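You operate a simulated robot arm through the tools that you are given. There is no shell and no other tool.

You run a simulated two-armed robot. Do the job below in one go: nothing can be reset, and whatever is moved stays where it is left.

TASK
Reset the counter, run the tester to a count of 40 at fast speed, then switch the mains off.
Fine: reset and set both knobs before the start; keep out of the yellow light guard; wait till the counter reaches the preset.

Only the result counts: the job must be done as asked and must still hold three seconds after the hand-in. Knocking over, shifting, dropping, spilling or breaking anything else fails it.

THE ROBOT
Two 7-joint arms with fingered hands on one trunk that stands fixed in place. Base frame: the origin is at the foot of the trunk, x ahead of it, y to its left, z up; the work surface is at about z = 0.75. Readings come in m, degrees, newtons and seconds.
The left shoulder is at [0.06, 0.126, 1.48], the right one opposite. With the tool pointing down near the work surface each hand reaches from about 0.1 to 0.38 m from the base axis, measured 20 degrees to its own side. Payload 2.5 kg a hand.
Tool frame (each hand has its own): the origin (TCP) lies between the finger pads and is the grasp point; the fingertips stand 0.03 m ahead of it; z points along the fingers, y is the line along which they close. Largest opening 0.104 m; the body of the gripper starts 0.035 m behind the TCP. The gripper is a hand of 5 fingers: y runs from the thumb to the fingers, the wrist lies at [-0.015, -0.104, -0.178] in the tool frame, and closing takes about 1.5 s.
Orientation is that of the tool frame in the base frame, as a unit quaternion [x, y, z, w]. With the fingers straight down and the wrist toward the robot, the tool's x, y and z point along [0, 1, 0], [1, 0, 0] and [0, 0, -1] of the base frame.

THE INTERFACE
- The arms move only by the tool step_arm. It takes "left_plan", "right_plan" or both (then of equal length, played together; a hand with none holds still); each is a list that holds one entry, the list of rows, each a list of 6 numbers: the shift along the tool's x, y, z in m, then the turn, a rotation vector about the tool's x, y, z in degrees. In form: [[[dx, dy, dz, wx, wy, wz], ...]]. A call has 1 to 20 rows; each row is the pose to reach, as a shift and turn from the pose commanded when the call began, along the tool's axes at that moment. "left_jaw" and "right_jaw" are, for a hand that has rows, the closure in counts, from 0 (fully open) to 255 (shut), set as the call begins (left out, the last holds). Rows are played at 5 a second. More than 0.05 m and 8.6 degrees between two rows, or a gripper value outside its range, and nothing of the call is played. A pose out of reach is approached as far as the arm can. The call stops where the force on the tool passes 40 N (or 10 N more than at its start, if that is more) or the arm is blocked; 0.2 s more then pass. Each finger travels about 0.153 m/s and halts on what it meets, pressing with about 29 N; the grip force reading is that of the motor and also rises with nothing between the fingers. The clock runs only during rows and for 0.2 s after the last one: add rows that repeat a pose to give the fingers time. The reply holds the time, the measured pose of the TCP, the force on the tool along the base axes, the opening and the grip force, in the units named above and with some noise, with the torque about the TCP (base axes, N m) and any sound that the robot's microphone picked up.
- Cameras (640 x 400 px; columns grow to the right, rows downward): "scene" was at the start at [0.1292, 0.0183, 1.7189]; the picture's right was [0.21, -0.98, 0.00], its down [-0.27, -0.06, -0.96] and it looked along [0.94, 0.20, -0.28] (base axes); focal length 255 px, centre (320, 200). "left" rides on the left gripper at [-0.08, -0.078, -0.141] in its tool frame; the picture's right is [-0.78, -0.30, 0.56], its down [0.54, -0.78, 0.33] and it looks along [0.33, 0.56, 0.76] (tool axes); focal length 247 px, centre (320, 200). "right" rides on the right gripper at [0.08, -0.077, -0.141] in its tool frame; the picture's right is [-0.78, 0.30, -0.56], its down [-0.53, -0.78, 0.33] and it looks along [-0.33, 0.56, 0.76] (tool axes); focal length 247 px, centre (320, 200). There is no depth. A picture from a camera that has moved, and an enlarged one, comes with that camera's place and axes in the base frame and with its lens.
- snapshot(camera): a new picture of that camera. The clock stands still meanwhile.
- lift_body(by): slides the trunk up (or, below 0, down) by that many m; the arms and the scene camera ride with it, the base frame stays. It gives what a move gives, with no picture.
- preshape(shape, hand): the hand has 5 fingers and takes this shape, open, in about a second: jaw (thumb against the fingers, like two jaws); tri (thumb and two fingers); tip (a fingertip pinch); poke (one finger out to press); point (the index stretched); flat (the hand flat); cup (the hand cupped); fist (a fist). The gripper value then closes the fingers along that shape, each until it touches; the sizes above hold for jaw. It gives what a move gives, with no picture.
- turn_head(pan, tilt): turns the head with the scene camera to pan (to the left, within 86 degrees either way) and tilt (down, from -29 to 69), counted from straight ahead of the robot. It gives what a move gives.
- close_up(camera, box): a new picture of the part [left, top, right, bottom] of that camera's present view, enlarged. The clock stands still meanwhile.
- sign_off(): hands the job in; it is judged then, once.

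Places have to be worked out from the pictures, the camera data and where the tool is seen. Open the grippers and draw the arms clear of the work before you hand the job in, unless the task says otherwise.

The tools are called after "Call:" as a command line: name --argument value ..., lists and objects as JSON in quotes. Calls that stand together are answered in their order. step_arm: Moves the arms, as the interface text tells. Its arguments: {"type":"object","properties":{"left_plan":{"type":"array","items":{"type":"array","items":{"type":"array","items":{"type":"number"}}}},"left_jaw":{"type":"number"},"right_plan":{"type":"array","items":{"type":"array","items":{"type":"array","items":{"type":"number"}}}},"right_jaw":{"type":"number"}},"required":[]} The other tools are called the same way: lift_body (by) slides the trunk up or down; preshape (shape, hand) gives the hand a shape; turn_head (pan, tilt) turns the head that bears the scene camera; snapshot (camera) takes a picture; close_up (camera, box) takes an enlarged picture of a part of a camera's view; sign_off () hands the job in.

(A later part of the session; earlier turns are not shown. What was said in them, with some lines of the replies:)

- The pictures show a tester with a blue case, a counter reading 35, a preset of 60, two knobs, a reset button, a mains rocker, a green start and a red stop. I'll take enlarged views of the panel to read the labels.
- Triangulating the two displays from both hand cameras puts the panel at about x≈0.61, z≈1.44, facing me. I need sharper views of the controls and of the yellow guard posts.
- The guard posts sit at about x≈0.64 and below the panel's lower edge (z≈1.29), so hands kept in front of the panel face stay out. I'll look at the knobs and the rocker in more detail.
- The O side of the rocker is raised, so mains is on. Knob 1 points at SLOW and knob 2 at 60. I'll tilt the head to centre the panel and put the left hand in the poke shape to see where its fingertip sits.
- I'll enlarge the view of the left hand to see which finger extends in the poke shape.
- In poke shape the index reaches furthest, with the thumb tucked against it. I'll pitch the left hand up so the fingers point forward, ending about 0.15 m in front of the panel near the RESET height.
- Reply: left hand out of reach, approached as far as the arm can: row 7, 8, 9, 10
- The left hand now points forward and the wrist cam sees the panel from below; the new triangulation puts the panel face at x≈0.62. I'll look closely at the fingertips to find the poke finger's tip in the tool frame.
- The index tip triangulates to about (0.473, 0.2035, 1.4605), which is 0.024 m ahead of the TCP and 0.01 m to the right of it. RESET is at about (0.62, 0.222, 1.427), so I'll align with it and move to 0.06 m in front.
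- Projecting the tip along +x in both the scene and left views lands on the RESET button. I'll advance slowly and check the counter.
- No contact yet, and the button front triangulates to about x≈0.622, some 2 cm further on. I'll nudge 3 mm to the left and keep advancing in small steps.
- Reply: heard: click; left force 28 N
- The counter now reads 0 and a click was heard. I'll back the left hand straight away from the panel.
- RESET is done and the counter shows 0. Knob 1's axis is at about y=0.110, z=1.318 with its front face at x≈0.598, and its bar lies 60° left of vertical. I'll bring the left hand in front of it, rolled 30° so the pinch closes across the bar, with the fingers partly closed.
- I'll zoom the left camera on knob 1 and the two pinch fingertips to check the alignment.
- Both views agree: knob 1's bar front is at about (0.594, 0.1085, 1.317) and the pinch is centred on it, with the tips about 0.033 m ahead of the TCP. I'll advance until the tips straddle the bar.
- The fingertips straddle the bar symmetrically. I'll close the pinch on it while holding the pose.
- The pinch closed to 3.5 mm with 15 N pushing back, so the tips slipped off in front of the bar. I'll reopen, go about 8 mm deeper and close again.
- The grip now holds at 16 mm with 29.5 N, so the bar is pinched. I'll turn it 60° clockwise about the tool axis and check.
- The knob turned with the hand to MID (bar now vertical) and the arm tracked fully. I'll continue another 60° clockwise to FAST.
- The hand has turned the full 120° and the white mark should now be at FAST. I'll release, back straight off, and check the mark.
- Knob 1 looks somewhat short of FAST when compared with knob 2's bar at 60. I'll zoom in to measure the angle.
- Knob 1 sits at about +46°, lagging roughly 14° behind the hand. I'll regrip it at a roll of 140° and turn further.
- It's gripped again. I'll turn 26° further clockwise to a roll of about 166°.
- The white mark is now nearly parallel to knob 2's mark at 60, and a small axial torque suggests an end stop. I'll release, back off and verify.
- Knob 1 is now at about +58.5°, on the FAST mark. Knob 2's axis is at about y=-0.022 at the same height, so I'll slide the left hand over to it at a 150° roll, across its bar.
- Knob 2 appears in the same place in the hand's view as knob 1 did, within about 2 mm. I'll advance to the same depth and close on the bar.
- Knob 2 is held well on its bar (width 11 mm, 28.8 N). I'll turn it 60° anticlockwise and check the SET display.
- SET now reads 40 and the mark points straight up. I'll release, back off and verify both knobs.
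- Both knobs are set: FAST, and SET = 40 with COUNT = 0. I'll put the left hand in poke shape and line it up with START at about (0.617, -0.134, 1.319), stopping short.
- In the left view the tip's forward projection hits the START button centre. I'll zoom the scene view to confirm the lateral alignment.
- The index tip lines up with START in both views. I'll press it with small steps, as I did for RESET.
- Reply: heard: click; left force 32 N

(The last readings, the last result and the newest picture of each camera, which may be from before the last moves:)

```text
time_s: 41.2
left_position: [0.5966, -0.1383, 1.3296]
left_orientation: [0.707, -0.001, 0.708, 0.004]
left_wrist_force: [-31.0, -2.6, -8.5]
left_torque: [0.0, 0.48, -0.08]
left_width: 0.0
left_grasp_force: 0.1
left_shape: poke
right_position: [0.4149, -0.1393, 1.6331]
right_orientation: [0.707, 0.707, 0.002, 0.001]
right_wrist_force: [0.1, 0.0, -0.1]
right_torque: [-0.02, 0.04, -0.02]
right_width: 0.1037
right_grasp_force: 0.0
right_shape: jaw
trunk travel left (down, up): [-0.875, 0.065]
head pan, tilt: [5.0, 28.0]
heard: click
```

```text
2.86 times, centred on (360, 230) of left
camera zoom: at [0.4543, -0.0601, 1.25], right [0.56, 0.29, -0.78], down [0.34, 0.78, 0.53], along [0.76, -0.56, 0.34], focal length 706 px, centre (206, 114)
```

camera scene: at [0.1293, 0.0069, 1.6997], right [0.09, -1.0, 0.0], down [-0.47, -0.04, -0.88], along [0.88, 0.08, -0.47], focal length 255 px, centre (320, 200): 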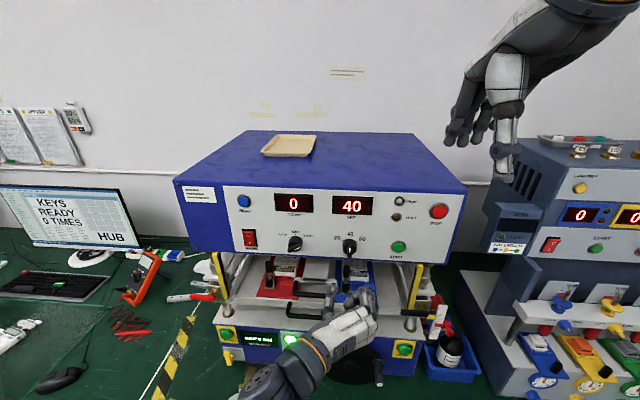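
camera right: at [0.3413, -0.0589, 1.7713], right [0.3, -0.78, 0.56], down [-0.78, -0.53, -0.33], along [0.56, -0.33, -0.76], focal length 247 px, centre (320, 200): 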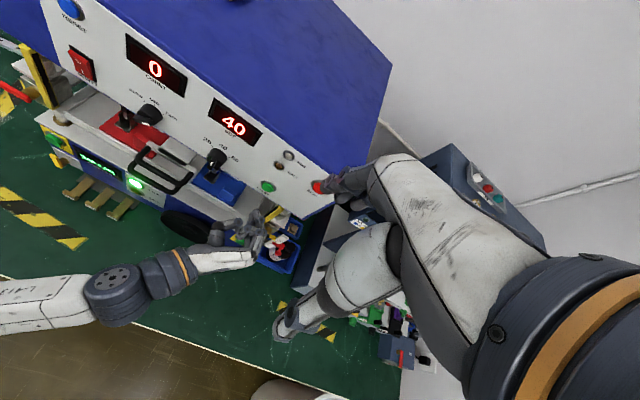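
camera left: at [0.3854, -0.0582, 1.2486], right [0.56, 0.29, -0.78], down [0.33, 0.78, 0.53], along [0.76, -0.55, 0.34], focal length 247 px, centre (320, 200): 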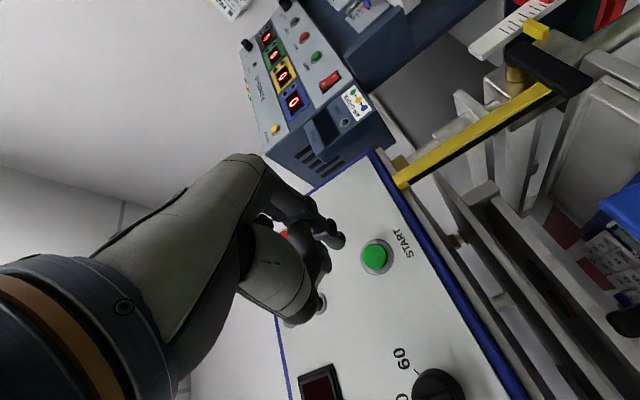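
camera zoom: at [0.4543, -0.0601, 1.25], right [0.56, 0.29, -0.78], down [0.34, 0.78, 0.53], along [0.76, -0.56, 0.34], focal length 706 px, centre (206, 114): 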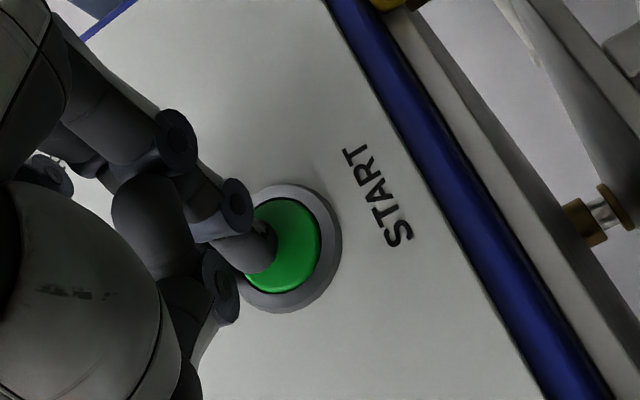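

A click was heard and the RUN lamp is lit. I'll back straight off at once and keep the hand well in front of the machine while it runs.

Call:
step_arm --left_plan '[[[0, 0, -0.02, 0, 0, 0], [0, 0, -0.06, 0, 0, 0], [0, 0, -0.1, 0, 0, 0], [0, 0, -0.14, 0, 0, 0], [0, 0, -0.14, 0, 0, 0]]]'

Call:
close_up --camera "scene" --box '[220, 170, 460, 320]'

```text
time_s: 42.4
left_position: [0.4644, -0.1357, 1.3305]
left_orientation: [0.707, 0.001, 0.707, 0.0]
left_wrist_force: [0.5, -0.4, 0.2]
left_torque: [-0.03, 0.01, 0.0]
left_width: 0.0
left_grasp_force: 0.0
left_shape: poke
right_position: [0.4208, -0.1393, 1.6316]
right_orientation: [0.707, 0.707, -0.001, 0.0]
right_wrist_force: [0.4, 0.8, -0.3]
right_torque: [0.0, 0.04, 0.0]
right_width: 0.1034
right_grasp_force: 0.0
right_shape: jaw
trunk travel left (down, up): [-0.875, 0.065]
head pan, tilt: [5.0, 28.0]
```

```text
2.67 times, centred on (340, 245) of scene
camera zoom: at [0.1294, 0.0071, 1.6997], right [0.09, -1.0, 0.0], down [-0.47, -0.04, -0.88], along [0.88, 0.08, -0.47], focal length 679 px, centre (267, 80)
```

zoom: 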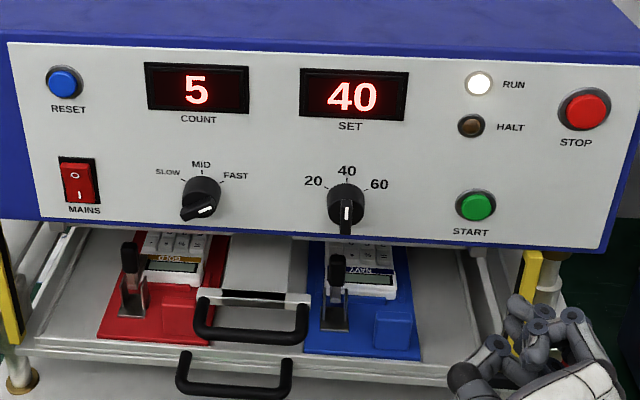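

The count is 5 after about 1.2 s and RUN is lit. While it runs I'll carry the left hand, at a safe distance of x≈0.465, over to in front of the MAINS switch and roll it upright.

Call:
step_arm --left_plan '[[[0.0004, -0.024, 0, 0, 0, -6], [0.0008, -0.048, 0, 0, 0, -12], [0.0012, -0.072, 0, 0, 0, -18], [0.0016, -0.096, 0, 0, 0, -24], [0.002, -0.12, 0, 0, 0, -30], [0.0024, -0.144, 0, 0, 0, -36], [0.0028, -0.168, 0, 0, 0, -42], [0.0032, -0.192, 0, 0, 0, -48], [0.0036, -0.216, 0, 0, 0, -54], [0.004, -0.24, 0, 0, 0, -60], [0.0044, -0.264, 0, 0, 0, -66], [0.0048, -0.288, 0, 0, 0, -72], [0.0052, -0.312, 0, 0, 0, -78], [0.0056, -0.336, 0, 0, 0, -84], [0.006, -0.359, 0, 0, 0, -90], [0.006, -0.359, 0, 0, 0, -90]]]'

Call:
snapshot --camera "scene"

Call:
close_up --camera "scene" --box '[220, 170, 460, 320]'

Call:
snapshot --camera "left"

```text
time_s: 45.8
left_position: [0.4617, 0.226, 1.334]
left_orientation: [0.499, 0.501, 0.5, 0.501]
left_wrist_force: [0.3, 0.6, -0.4]
left_torque: [-0.03, 0.0, 0.01]
left_width: 0.0001
left_grasp_force: 0.1
left_shape: poke
right_position: [0.4201, -0.1396, 1.6321]
right_orientation: [0.707, 0.708, 0.001, 0.001]
right_wrist_force: [0.0, 0.0, 0.0]
right_torque: [0.02, 0.02, 0.04]
right_width: 0.1034
right_grasp_force: 0.1
right_shape: jaw
trunk travel left (down, up): [-0.875, 0.065]
head pan, tilt: [5.0, 28.0]
```

```text
taken
camera scene: at [0.1287, 0.0069, 1.6997], right [0.09, -1.0, 0.0], down [-0.47, -0.04, -0.88], along [0.88, 0.08, -0.47], focal length 255 px, centre (320, 200)
```

scene: 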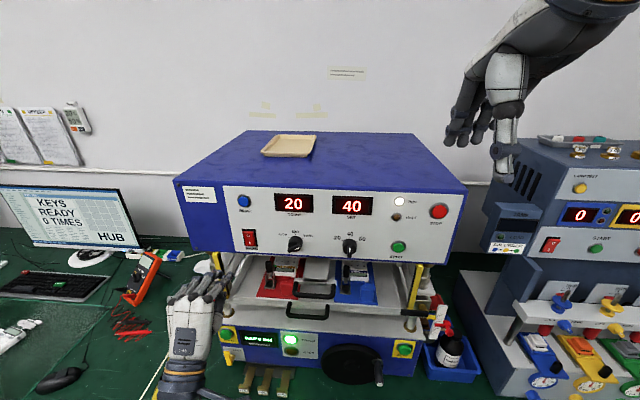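

```text
2.67 times, centred on (340, 245) of scene
camera zoom: at [0.1287, 0.0069, 1.6997], right [0.09, -1.0, 0.0], down [-0.47, -0.04, -0.88], along [0.88, 0.08, -0.47], focal length 679 px, centre (267, 80)
```

zoom: 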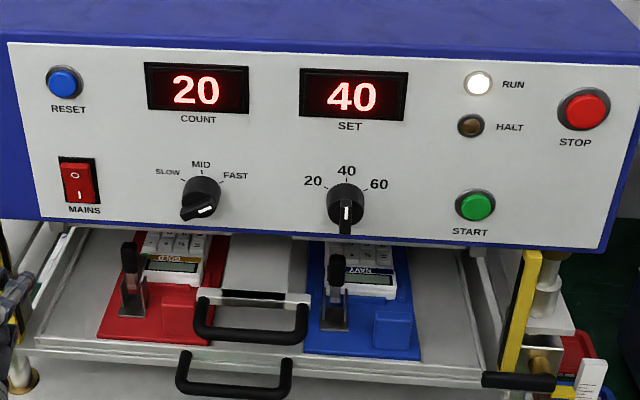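

```text
taken
camera left: at [0.3204, 0.1449, 1.2577], right [0.56, -0.78, -0.29], down [0.33, 0.53, -0.78], along [0.76, 0.34, 0.55], focal length 247 px, centre (320, 200)
```

left: 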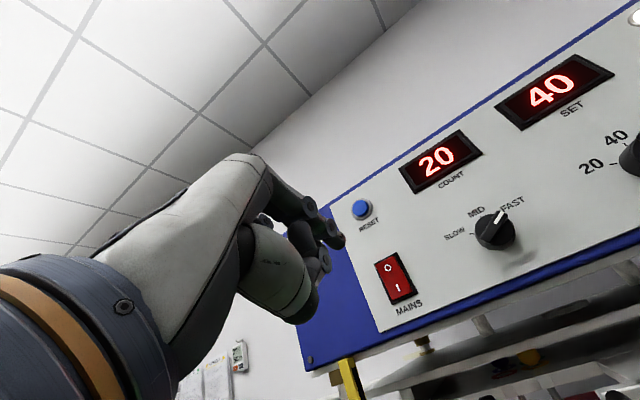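

The count is 20 and climbing at about 4.4 per second. I'll hold still and wait.

Call:
step_arm --left_plan '[[[0, 0, 0, 0, 0, 0], [0, 0, 0, 0, 0, 0], [0, 0, 0, 0, 0, 0], [0, 0, 0, 0, 0, 0], [0, 0, 0, 0, 0, 0], [0, 0, 0, 0, 0, 0], [0, 0, 0, 0, 0, 0], [0, 0, 0, 0, 0, 0], [0, 0, 0, 0, 0, 0], [0, 0, 0, 0, 0, 0], [0, 0, 0, 0, 0, 0], [0, 0, 0, 0, 0, 0], [0, 0, 0, 0, 0, 0], [0, 0, 0, 0, 0, 0], [0, 0, 0, 0, 0, 0], [0, 0, 0, 0, 0, 0], [0, 0, 0, 0, 0, 0], [0, 0, 0, 0, 0, 0], [0, 0, 0, 0, 0, 0], [0, 0, 0, 0, 0, 0]]]'

Call:
close_up --camera "scene" --box '[220, 170, 460, 320]'

Call:
close_up --camera "left" --box '[290, 180, 450, 320]'

Call:
close_up --camera "scene" --box '[150, 210, 278, 310]'

```text
time_s: 50.0
left_position: [0.4621, 0.2251, 1.3346]
left_orientation: [0.499, 0.501, 0.5, 0.5]
left_wrist_force: [1.0, -0.2, -0.5]
left_torque: [0.03, -0.02, -0.02]
left_width: 0.0001
left_grasp_force: 0.0
left_shape: poke
right_position: [0.419, -0.1394, 1.6313]
right_orientation: [0.707, 0.708, 0.0, 0.0]
right_wrist_force: [-0.1, 0.2, 0.0]
right_torque: [0.02, -0.02, 0.01]
right_width: 0.1038
right_grasp_force: 0.1
right_shape: jaw
trunk travel left (down, up): [-0.875, 0.065]
head pan, tilt: [5.0, 28.0]
```

```text
2.67 times, centred on (340, 245) of scene
camera zoom: at [0.1287, 0.007, 1.6997], right [0.09, -1.0, 0.0], down [-0.47, -0.04, -0.88], along [0.88, 0.08, -0.47], focal length 679 px, centre (267, 80)
```

zoom: 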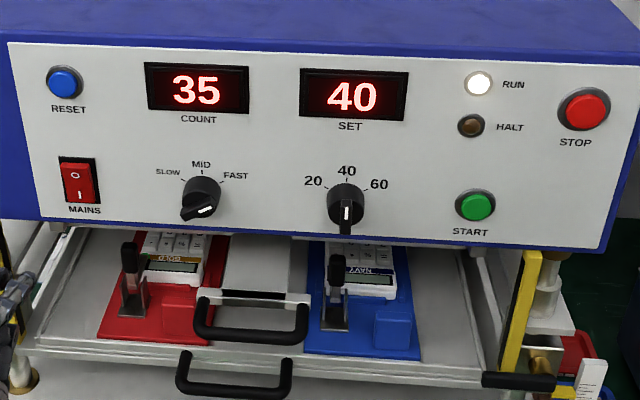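

```text
2.86 times, centred on (370, 250) of left
camera zoom: at [0.3205, 0.1447, 1.2575], right [0.56, -0.78, -0.29], down [0.33, 0.53, -0.78], along [0.76, 0.34, 0.56], focal length 706 px, centre (177, 57)
```

zoom: 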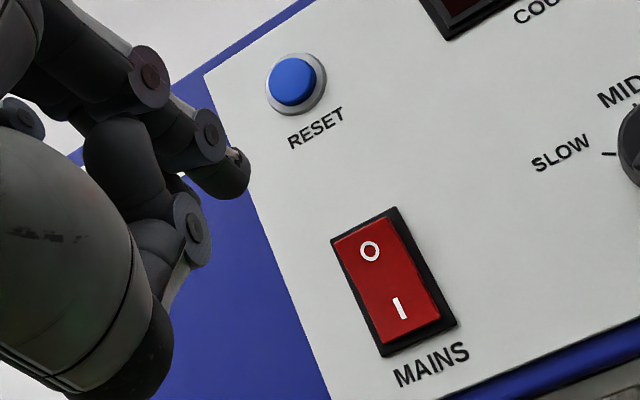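

```text
4.00 times, centred on (214, 260) of scene
camera zoom: at [0.1287, 0.007, 1.6997], right [0.09, -1.0, 0.0], down [-0.47, -0.04, -0.88], along [0.88, 0.08, -0.47], focal length 1019 px, centre (744, -40)
```

zoom: 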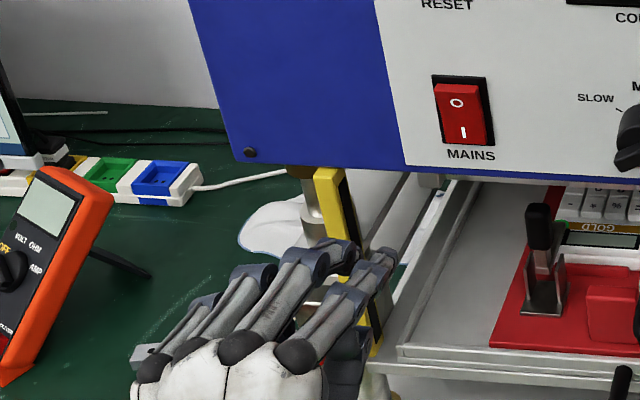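

The count is 35 with RUN still lit; a bit longer is needed. I'll keep holding the same pose.

Call:
step_arm --left_plan '[[[0, 0, 0, 0, 0, 0], [0, 0, 0, 0, 0, 0], [0, 0, 0, 0, 0, 0], [0, 0, 0, 0, 0, 0], [0, 0, 0, 0, 0, 0], [0, 0, 0, 0, 0, 0], [0, 0, 0, 0, 0, 0], [0, 0, 0, 0, 0, 0], [0, 0, 0, 0, 0, 0], [0, 0, 0, 0, 0, 0], [0, 0, 0, 0, 0, 0], [0, 0, 0, 0, 0, 0], [0, 0, 0, 0, 0, 0]]]'

Call:
close_up --camera "scene" --box '[220, 170, 460, 320]'

```text
time_s: 52.8
left_position: [0.4612, 0.2264, 1.334]
left_orientation: [0.498, 0.502, 0.501, 0.499]
left_wrist_force: [-0.1, 0.1, -0.2]
left_torque: [0.0, -0.01, 0.02]
left_width: 0.0001
left_grasp_force: 0.0
left_shape: poke
right_position: [0.4189, -0.1404, 1.6312]
right_orientation: [0.707, 0.707, 0.002, 0.001]
right_wrist_force: [0.6, 0.4, 0.2]
right_torque: [0.01, -0.01, -0.01]
right_width: 0.1036
right_grasp_force: 0.1
right_shape: jaw
trunk travel left (down, up): [-0.875, 0.065]
head pan, tilt: [5.0, 28.0]
```

```text
2.67 times, centred on (340, 245) of scene
camera zoom: at [0.1287, 0.007, 1.6997], right [0.09, -1.0, 0.0], down [-0.47, -0.04, -0.88], along [0.88, 0.08, -0.47], focal length 679 px, centre (267, 80)
```

zoom: 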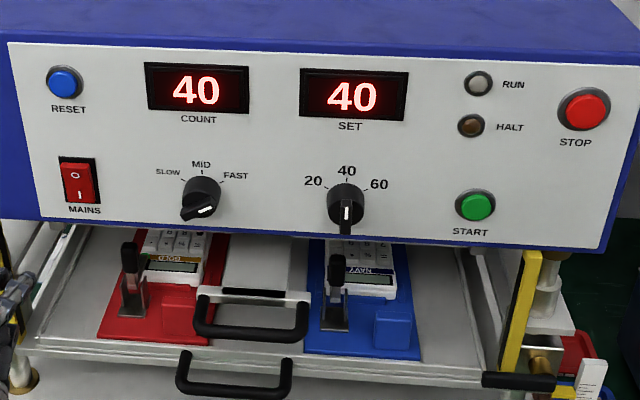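

The counter reached 40 and RUN has gone out. Now I'll move in on the O side of the MAINS rocker and check alignment close up.

Call:
step_arm --left_plan '[[[-0.002, 0.002, 0.03, 0, 0, 0], [-0.002, 0.002, 0.06, 0, 0, 0], [-0.002, 0.002, 0.085, 0, 0, 0], [-0.002, 0.002, 0.1, 0, 0, 0], [-0.002, 0.002, 0.1, 0, 0, 0]]]'

Call:
close_up --camera "left" --box '[290, 180, 450, 320]'

Call:
close_up --camera "scene" --box '[200, 210, 296, 270]'

```text
time_s: 54.0
left_position: [0.5623, 0.2234, 1.3363]
left_orientation: [0.5, 0.5, 0.499, 0.501]
left_wrist_force: [1.1, -0.8, 0.6]
left_torque: [0.02, -0.01, 0.02]
left_width: 0.0
left_grasp_force: 0.0
left_shape: poke
right_position: [0.4205, -0.1402, 1.6311]
right_orientation: [0.707, 0.707, 0.001, 0.001]
right_wrist_force: [0.1, 1.4, 0.3]
right_torque: [-0.02, 0.01, 0.02]
right_width: 0.1035
right_grasp_force: 0.0
right_shape: jaw
trunk travel left (down, up): [-0.875, 0.065]
head pan, tilt: [5.0, 28.0]
```

```text
2.86 times, centred on (370, 250) of left
camera zoom: at [0.4213, 0.1433, 1.2597], right [0.56, -0.78, -0.29], down [0.33, 0.53, -0.78], along [0.76, 0.34, 0.56], focal length 706 px, centre (177, 57)
```

zoom: 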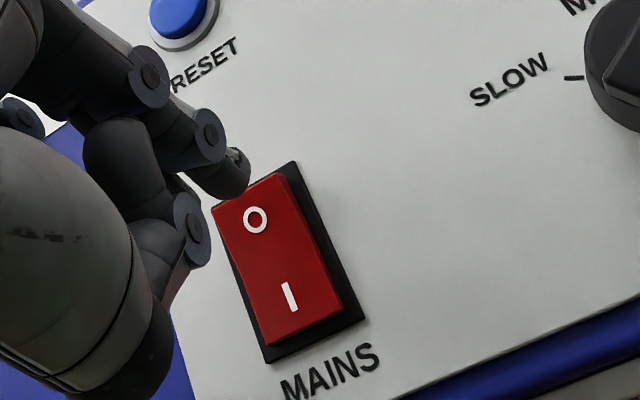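

```text
6.67 times, centred on (248, 240) of scene
camera zoom: at [0.1284, 0.0071, 1.6998], right [0.09, -1.0, 0.0], down [-0.47, -0.04, -0.88], along [0.88, 0.08, -0.47], focal length 1699 px, centre (800, -67)
```

zoom: 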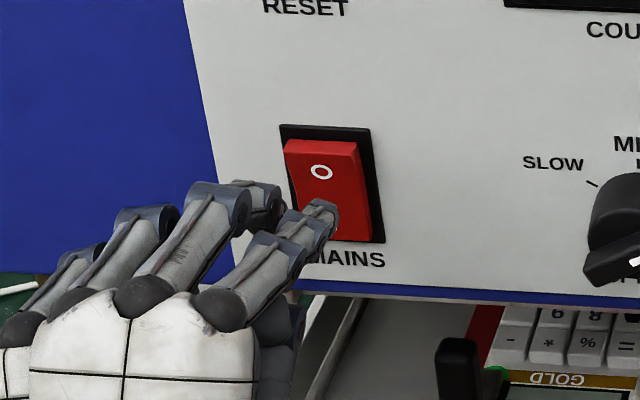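

The index tip would land about 9 mm right of the O, still on the rocker, so I'll shift 3 mm left. Then I'll push in gently on the O side.

Call:
step_arm --left_plan '[[[0.003, 0.001, 0.01, 0, 0, 0], [0.003, 0.001, 0.018, 0, 0, 0], [0.003, 0.001, 0.023, 0, 0, 0], [0.003, 0.001, 0.027, 0, 0, 0], [0.003, 0.001, 0.03, 0, 0, 0], [0.003, 0.001, 0.033, 0, 0, 0], [0.003, 0.001, 0.036, 0, 0, 0], [0.003, 0.001, 0.039, 0, 0, 0], [0.003, 0.001, 0.042, 0, 0, 0]]]'

Call:
close_up --camera "left" --box '[290, 180, 450, 320]'

Call:
close_up --camera "scene" --box '[220, 170, 460, 320]'

```text
time_s: 56.0
left_position: [0.5938, 0.2235, 1.3451]
left_orientation: [0.494, 0.492, 0.505, 0.509]
left_wrist_force: [-33.5, -3.4, 5.6]
left_torque: [-0.04, 0.01, -0.15]
left_width: 0.0
left_grasp_force: 0.2
left_shape: poke
right_position: [0.4132, -0.1399, 1.6332]
right_orientation: [0.707, 0.707, 0.003, 0.001]
right_wrist_force: [0.4, 0.2, 0.4]
right_torque: [0.0, 0.02, -0.02]
right_width: 0.1038
right_grasp_force: 0.1
right_shape: jaw
trunk travel left (down, up): [-0.875, 0.065]
head pan, tilt: [5.0, 28.0]
heard: click
stopped in row 9 (left hand): the force on the tool passed its limit at 42 N (the readings are from after the stop); the commanded pose is now the measured one
```

```text
2.86 times, centred on (370, 250) of left
camera zoom: at [0.4545, 0.1442, 1.2655], right [0.56, -0.78, -0.28], down [0.36, 0.53, -0.77], along [0.75, 0.33, 0.58], focal length 706 px, centre (177, 57)
```

zoom: 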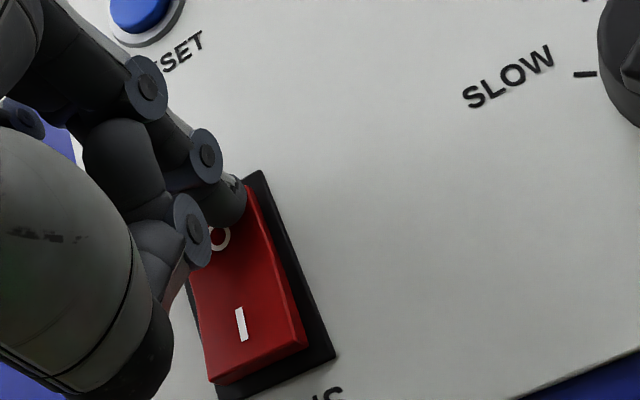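

```text
2.67 times, centred on (340, 245) of scene
camera zoom: at [0.1213, 0.0063, 1.7004], right [0.09, -1.0, 0.0], down [-0.46, -0.04, -0.89], along [0.88, 0.08, -0.46], focal length 679 px, centre (267, 80)
```

zoom: 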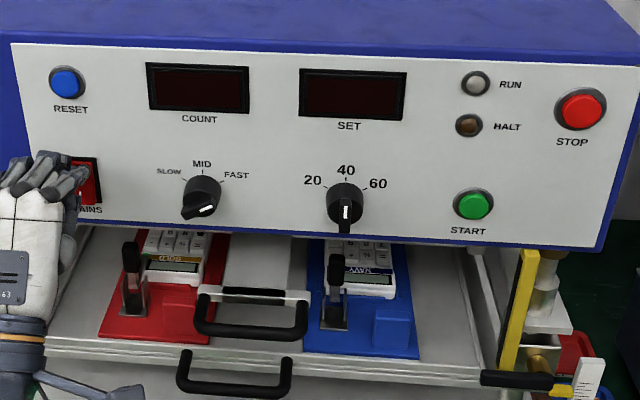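

A click was heard and both displays are dark, so the mains is off. I'll withdraw the left hand straight back and clear of the machine.

Call:
step_arm --left_plan '[[[0, 0, -0.015, 0, 0, 0], [0, 0, -0.04, 0, 0, 0], [0, 0, -0.08, 0, 0, 0], [0, 0, -0.12, 0, 0, 0], [0.02, 0, -0.15, 0, 0, 0], [0.05, 0, -0.17, 0, 0, 0], [0.05, 0, -0.17, 0, 0, 0]]]'

Call:
snapshot --camera "scene"

Call:
close_up --camera "scene" --box '[220, 170, 460, 320]'

Call:
close_up --camera "scene" --box '[225, 220, 281, 255]'

```text
time_s: 57.6
left_position: [0.4325, 0.2759, 1.3359]
left_orientation: [0.497, 0.498, 0.502, 0.503]
left_wrist_force: [-0.1, -0.1, 0.2]
left_torque: [-0.01, -0.02, 0.03]
left_width: 0.0
left_grasp_force: 0.1
left_shape: poke
right_position: [0.4199, -0.1405, 1.632]
right_orientation: [0.707, 0.707, 0.002, 0.0]
right_wrist_force: [-0.3, -0.8, 0.4]
right_torque: [0.03, 0.0, -0.02]
right_width: 0.1038
right_grasp_force: 0.1
right_shape: jaw
trunk travel left (down, up): [-0.875, 0.065]
head pan, tilt: [5.0, 28.0]
```

```text
taken
camera scene: at [0.1286, 0.0065, 1.6997], right [0.09, -1.0, 0.0], down [-0.47, -0.04, -0.88], along [0.88, 0.08, -0.47], focal length 255 px, centre (320, 200)
```

scene: 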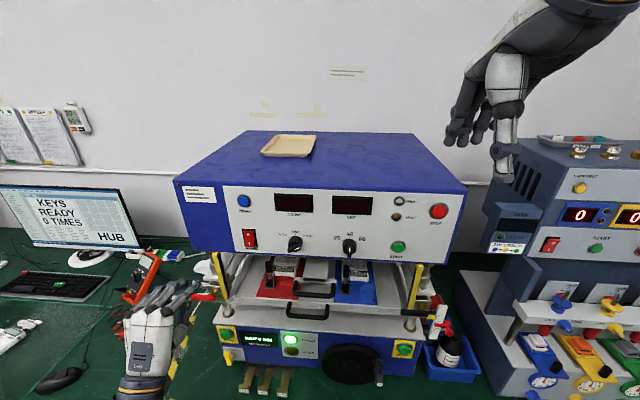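

```text
2.67 times, centred on (340, 245) of scene
camera zoom: at [0.1286, 0.0065, 1.6997], right [0.09, -1.0, 0.0], down [-0.47, -0.04, -0.88], along [0.88, 0.08, -0.47], focal length 679 px, centre (267, 80)
```

zoom: 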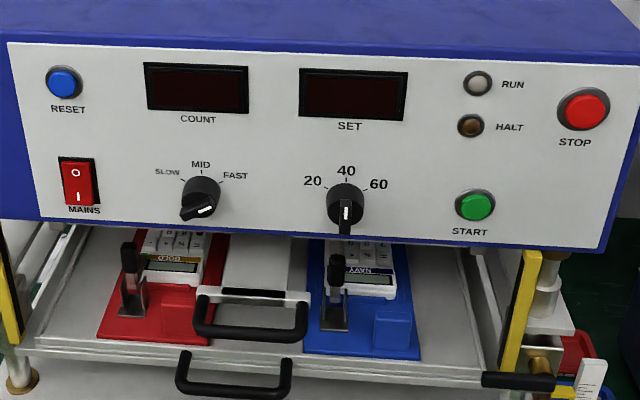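

```text
11.43 times, centred on (253, 238) of scene
camera zoom: at [0.1286, 0.0065, 1.6997], right [0.09, -1.0, 0.0], down [-0.47, -0.04, -0.88], along [0.88, 0.08, -0.47], focal length 2912 px, centre (1086, -229)
```

zoom: 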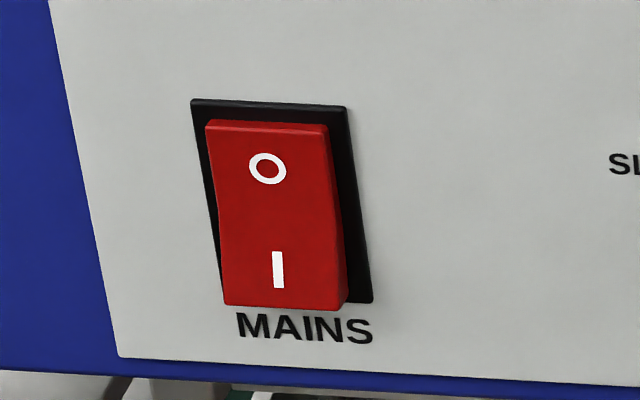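

The rocker now rests on O and the panel is dark. I'll open the left hand and draw it a bit further back before handing in.

Call:
preshape --shape "jaw" --hand "left"

Call:
step_arm --left_plan '[[[0.01, 0, -0.02, 0, 0, 0], [0.02, 0, -0.04, 0, 0, 0], [0.03, 0, -0.06, 0, 0, 0], [0.03, 0, -0.06, 0, 0, 0]]]' --left_jaw 0

Call:
snapshot --camera "scene"

```text
time_s: 58.5
left_position: [0.4338, 0.276, 1.3364]
left_orientation: [0.496, 0.497, 0.503, 0.505]
left_wrist_force: [-0.2, -1.1, 0.0]
left_torque: [0.0, 0.01, -0.01]
left_width: 0.1038
left_grasp_force: 0.0
left_shape: jaw
right_position: [0.4206, -0.1396, 1.6313]
right_orientation: [0.707, 0.707, 0.001, 0.001]
right_wrist_force: [-0.6, 0.8, -0.2]
right_torque: [-0.03, 0.02, 0.03]
right_width: 0.1035
right_grasp_force: 0.1
right_shape: jaw
trunk travel left (down, up): [-0.875, 0.065]
head pan, tilt: [5.0, 28.0]
```

```text
time_s: 59.5
left_position: [0.3712, 0.3048, 1.336]
left_orientation: [0.496, 0.498, 0.502, 0.503]
left_wrist_force: [0.3, -0.2, 0.1]
left_torque: [0.01, -0.03, 0.02]
left_width: 0.1039
left_grasp_force: 0.1
left_shape: jaw
right_position: [0.4214, -0.1409, 1.632]
right_orientation: [0.707, 0.707, 0.0, 0.0]
right_wrist_force: [-0.3, 0.1, -0.6]
right_torque: [-0.03, -0.01, 0.03]
right_width: 0.1037
right_grasp_force: 0.0
right_shape: jaw
trunk travel left (down, up): [-0.875, 0.065]
head pan, tilt: [5.0, 28.0]
```

```text
taken
camera scene: at [0.129, 0.0069, 1.6997], right [0.09, -1.0, 0.0], down [-0.47, -0.04, -0.88], along [0.88, 0.08, -0.47], focal length 255 px, centre (320, 200)
```

scene: 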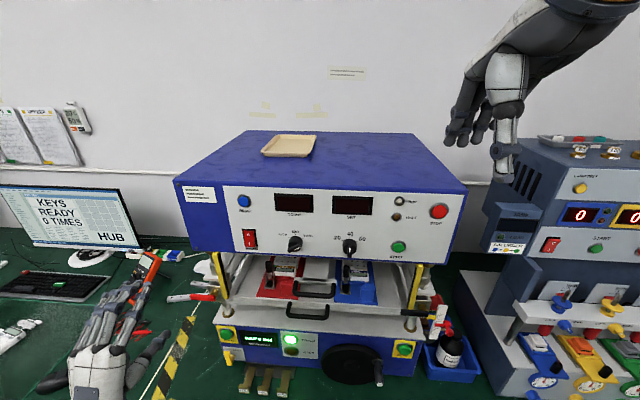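

The counter was reset, both knobs were set, and the run reached 40 at FAST and stopped by itself. The mains is off with the panel dark, both hands are open and clear, and the tray on top and the surroundings look undisturbed, so I'm handing in the job.

Call:
sign_off

```text
The job is handed in.
```

The job is done and handed in: the tester ran to 40 at fast speed and the mains is now off.

- **Before the start:** I reset the counter to 0, turned the speed knob to FAST and set the preset knob to 40, with the SET display confirming 40. The speed knob sits at about 58°, essentially on the FAST mark at 60°.
- **Run:** I pressed START and the RUN lamp lit. I waited in front of the machine until COUNT showed 40 and the RUN lamp went out by itself.
- **Mains:** I pressed the O side of the rocker. It rests on O, and both displays are dark.

I kept the hand in front of the panel, out of the light guard, throughout. Both hands are open and drawn back, and the last picture shows nothing else moved. The hand-in was accepted, but I got no score back.
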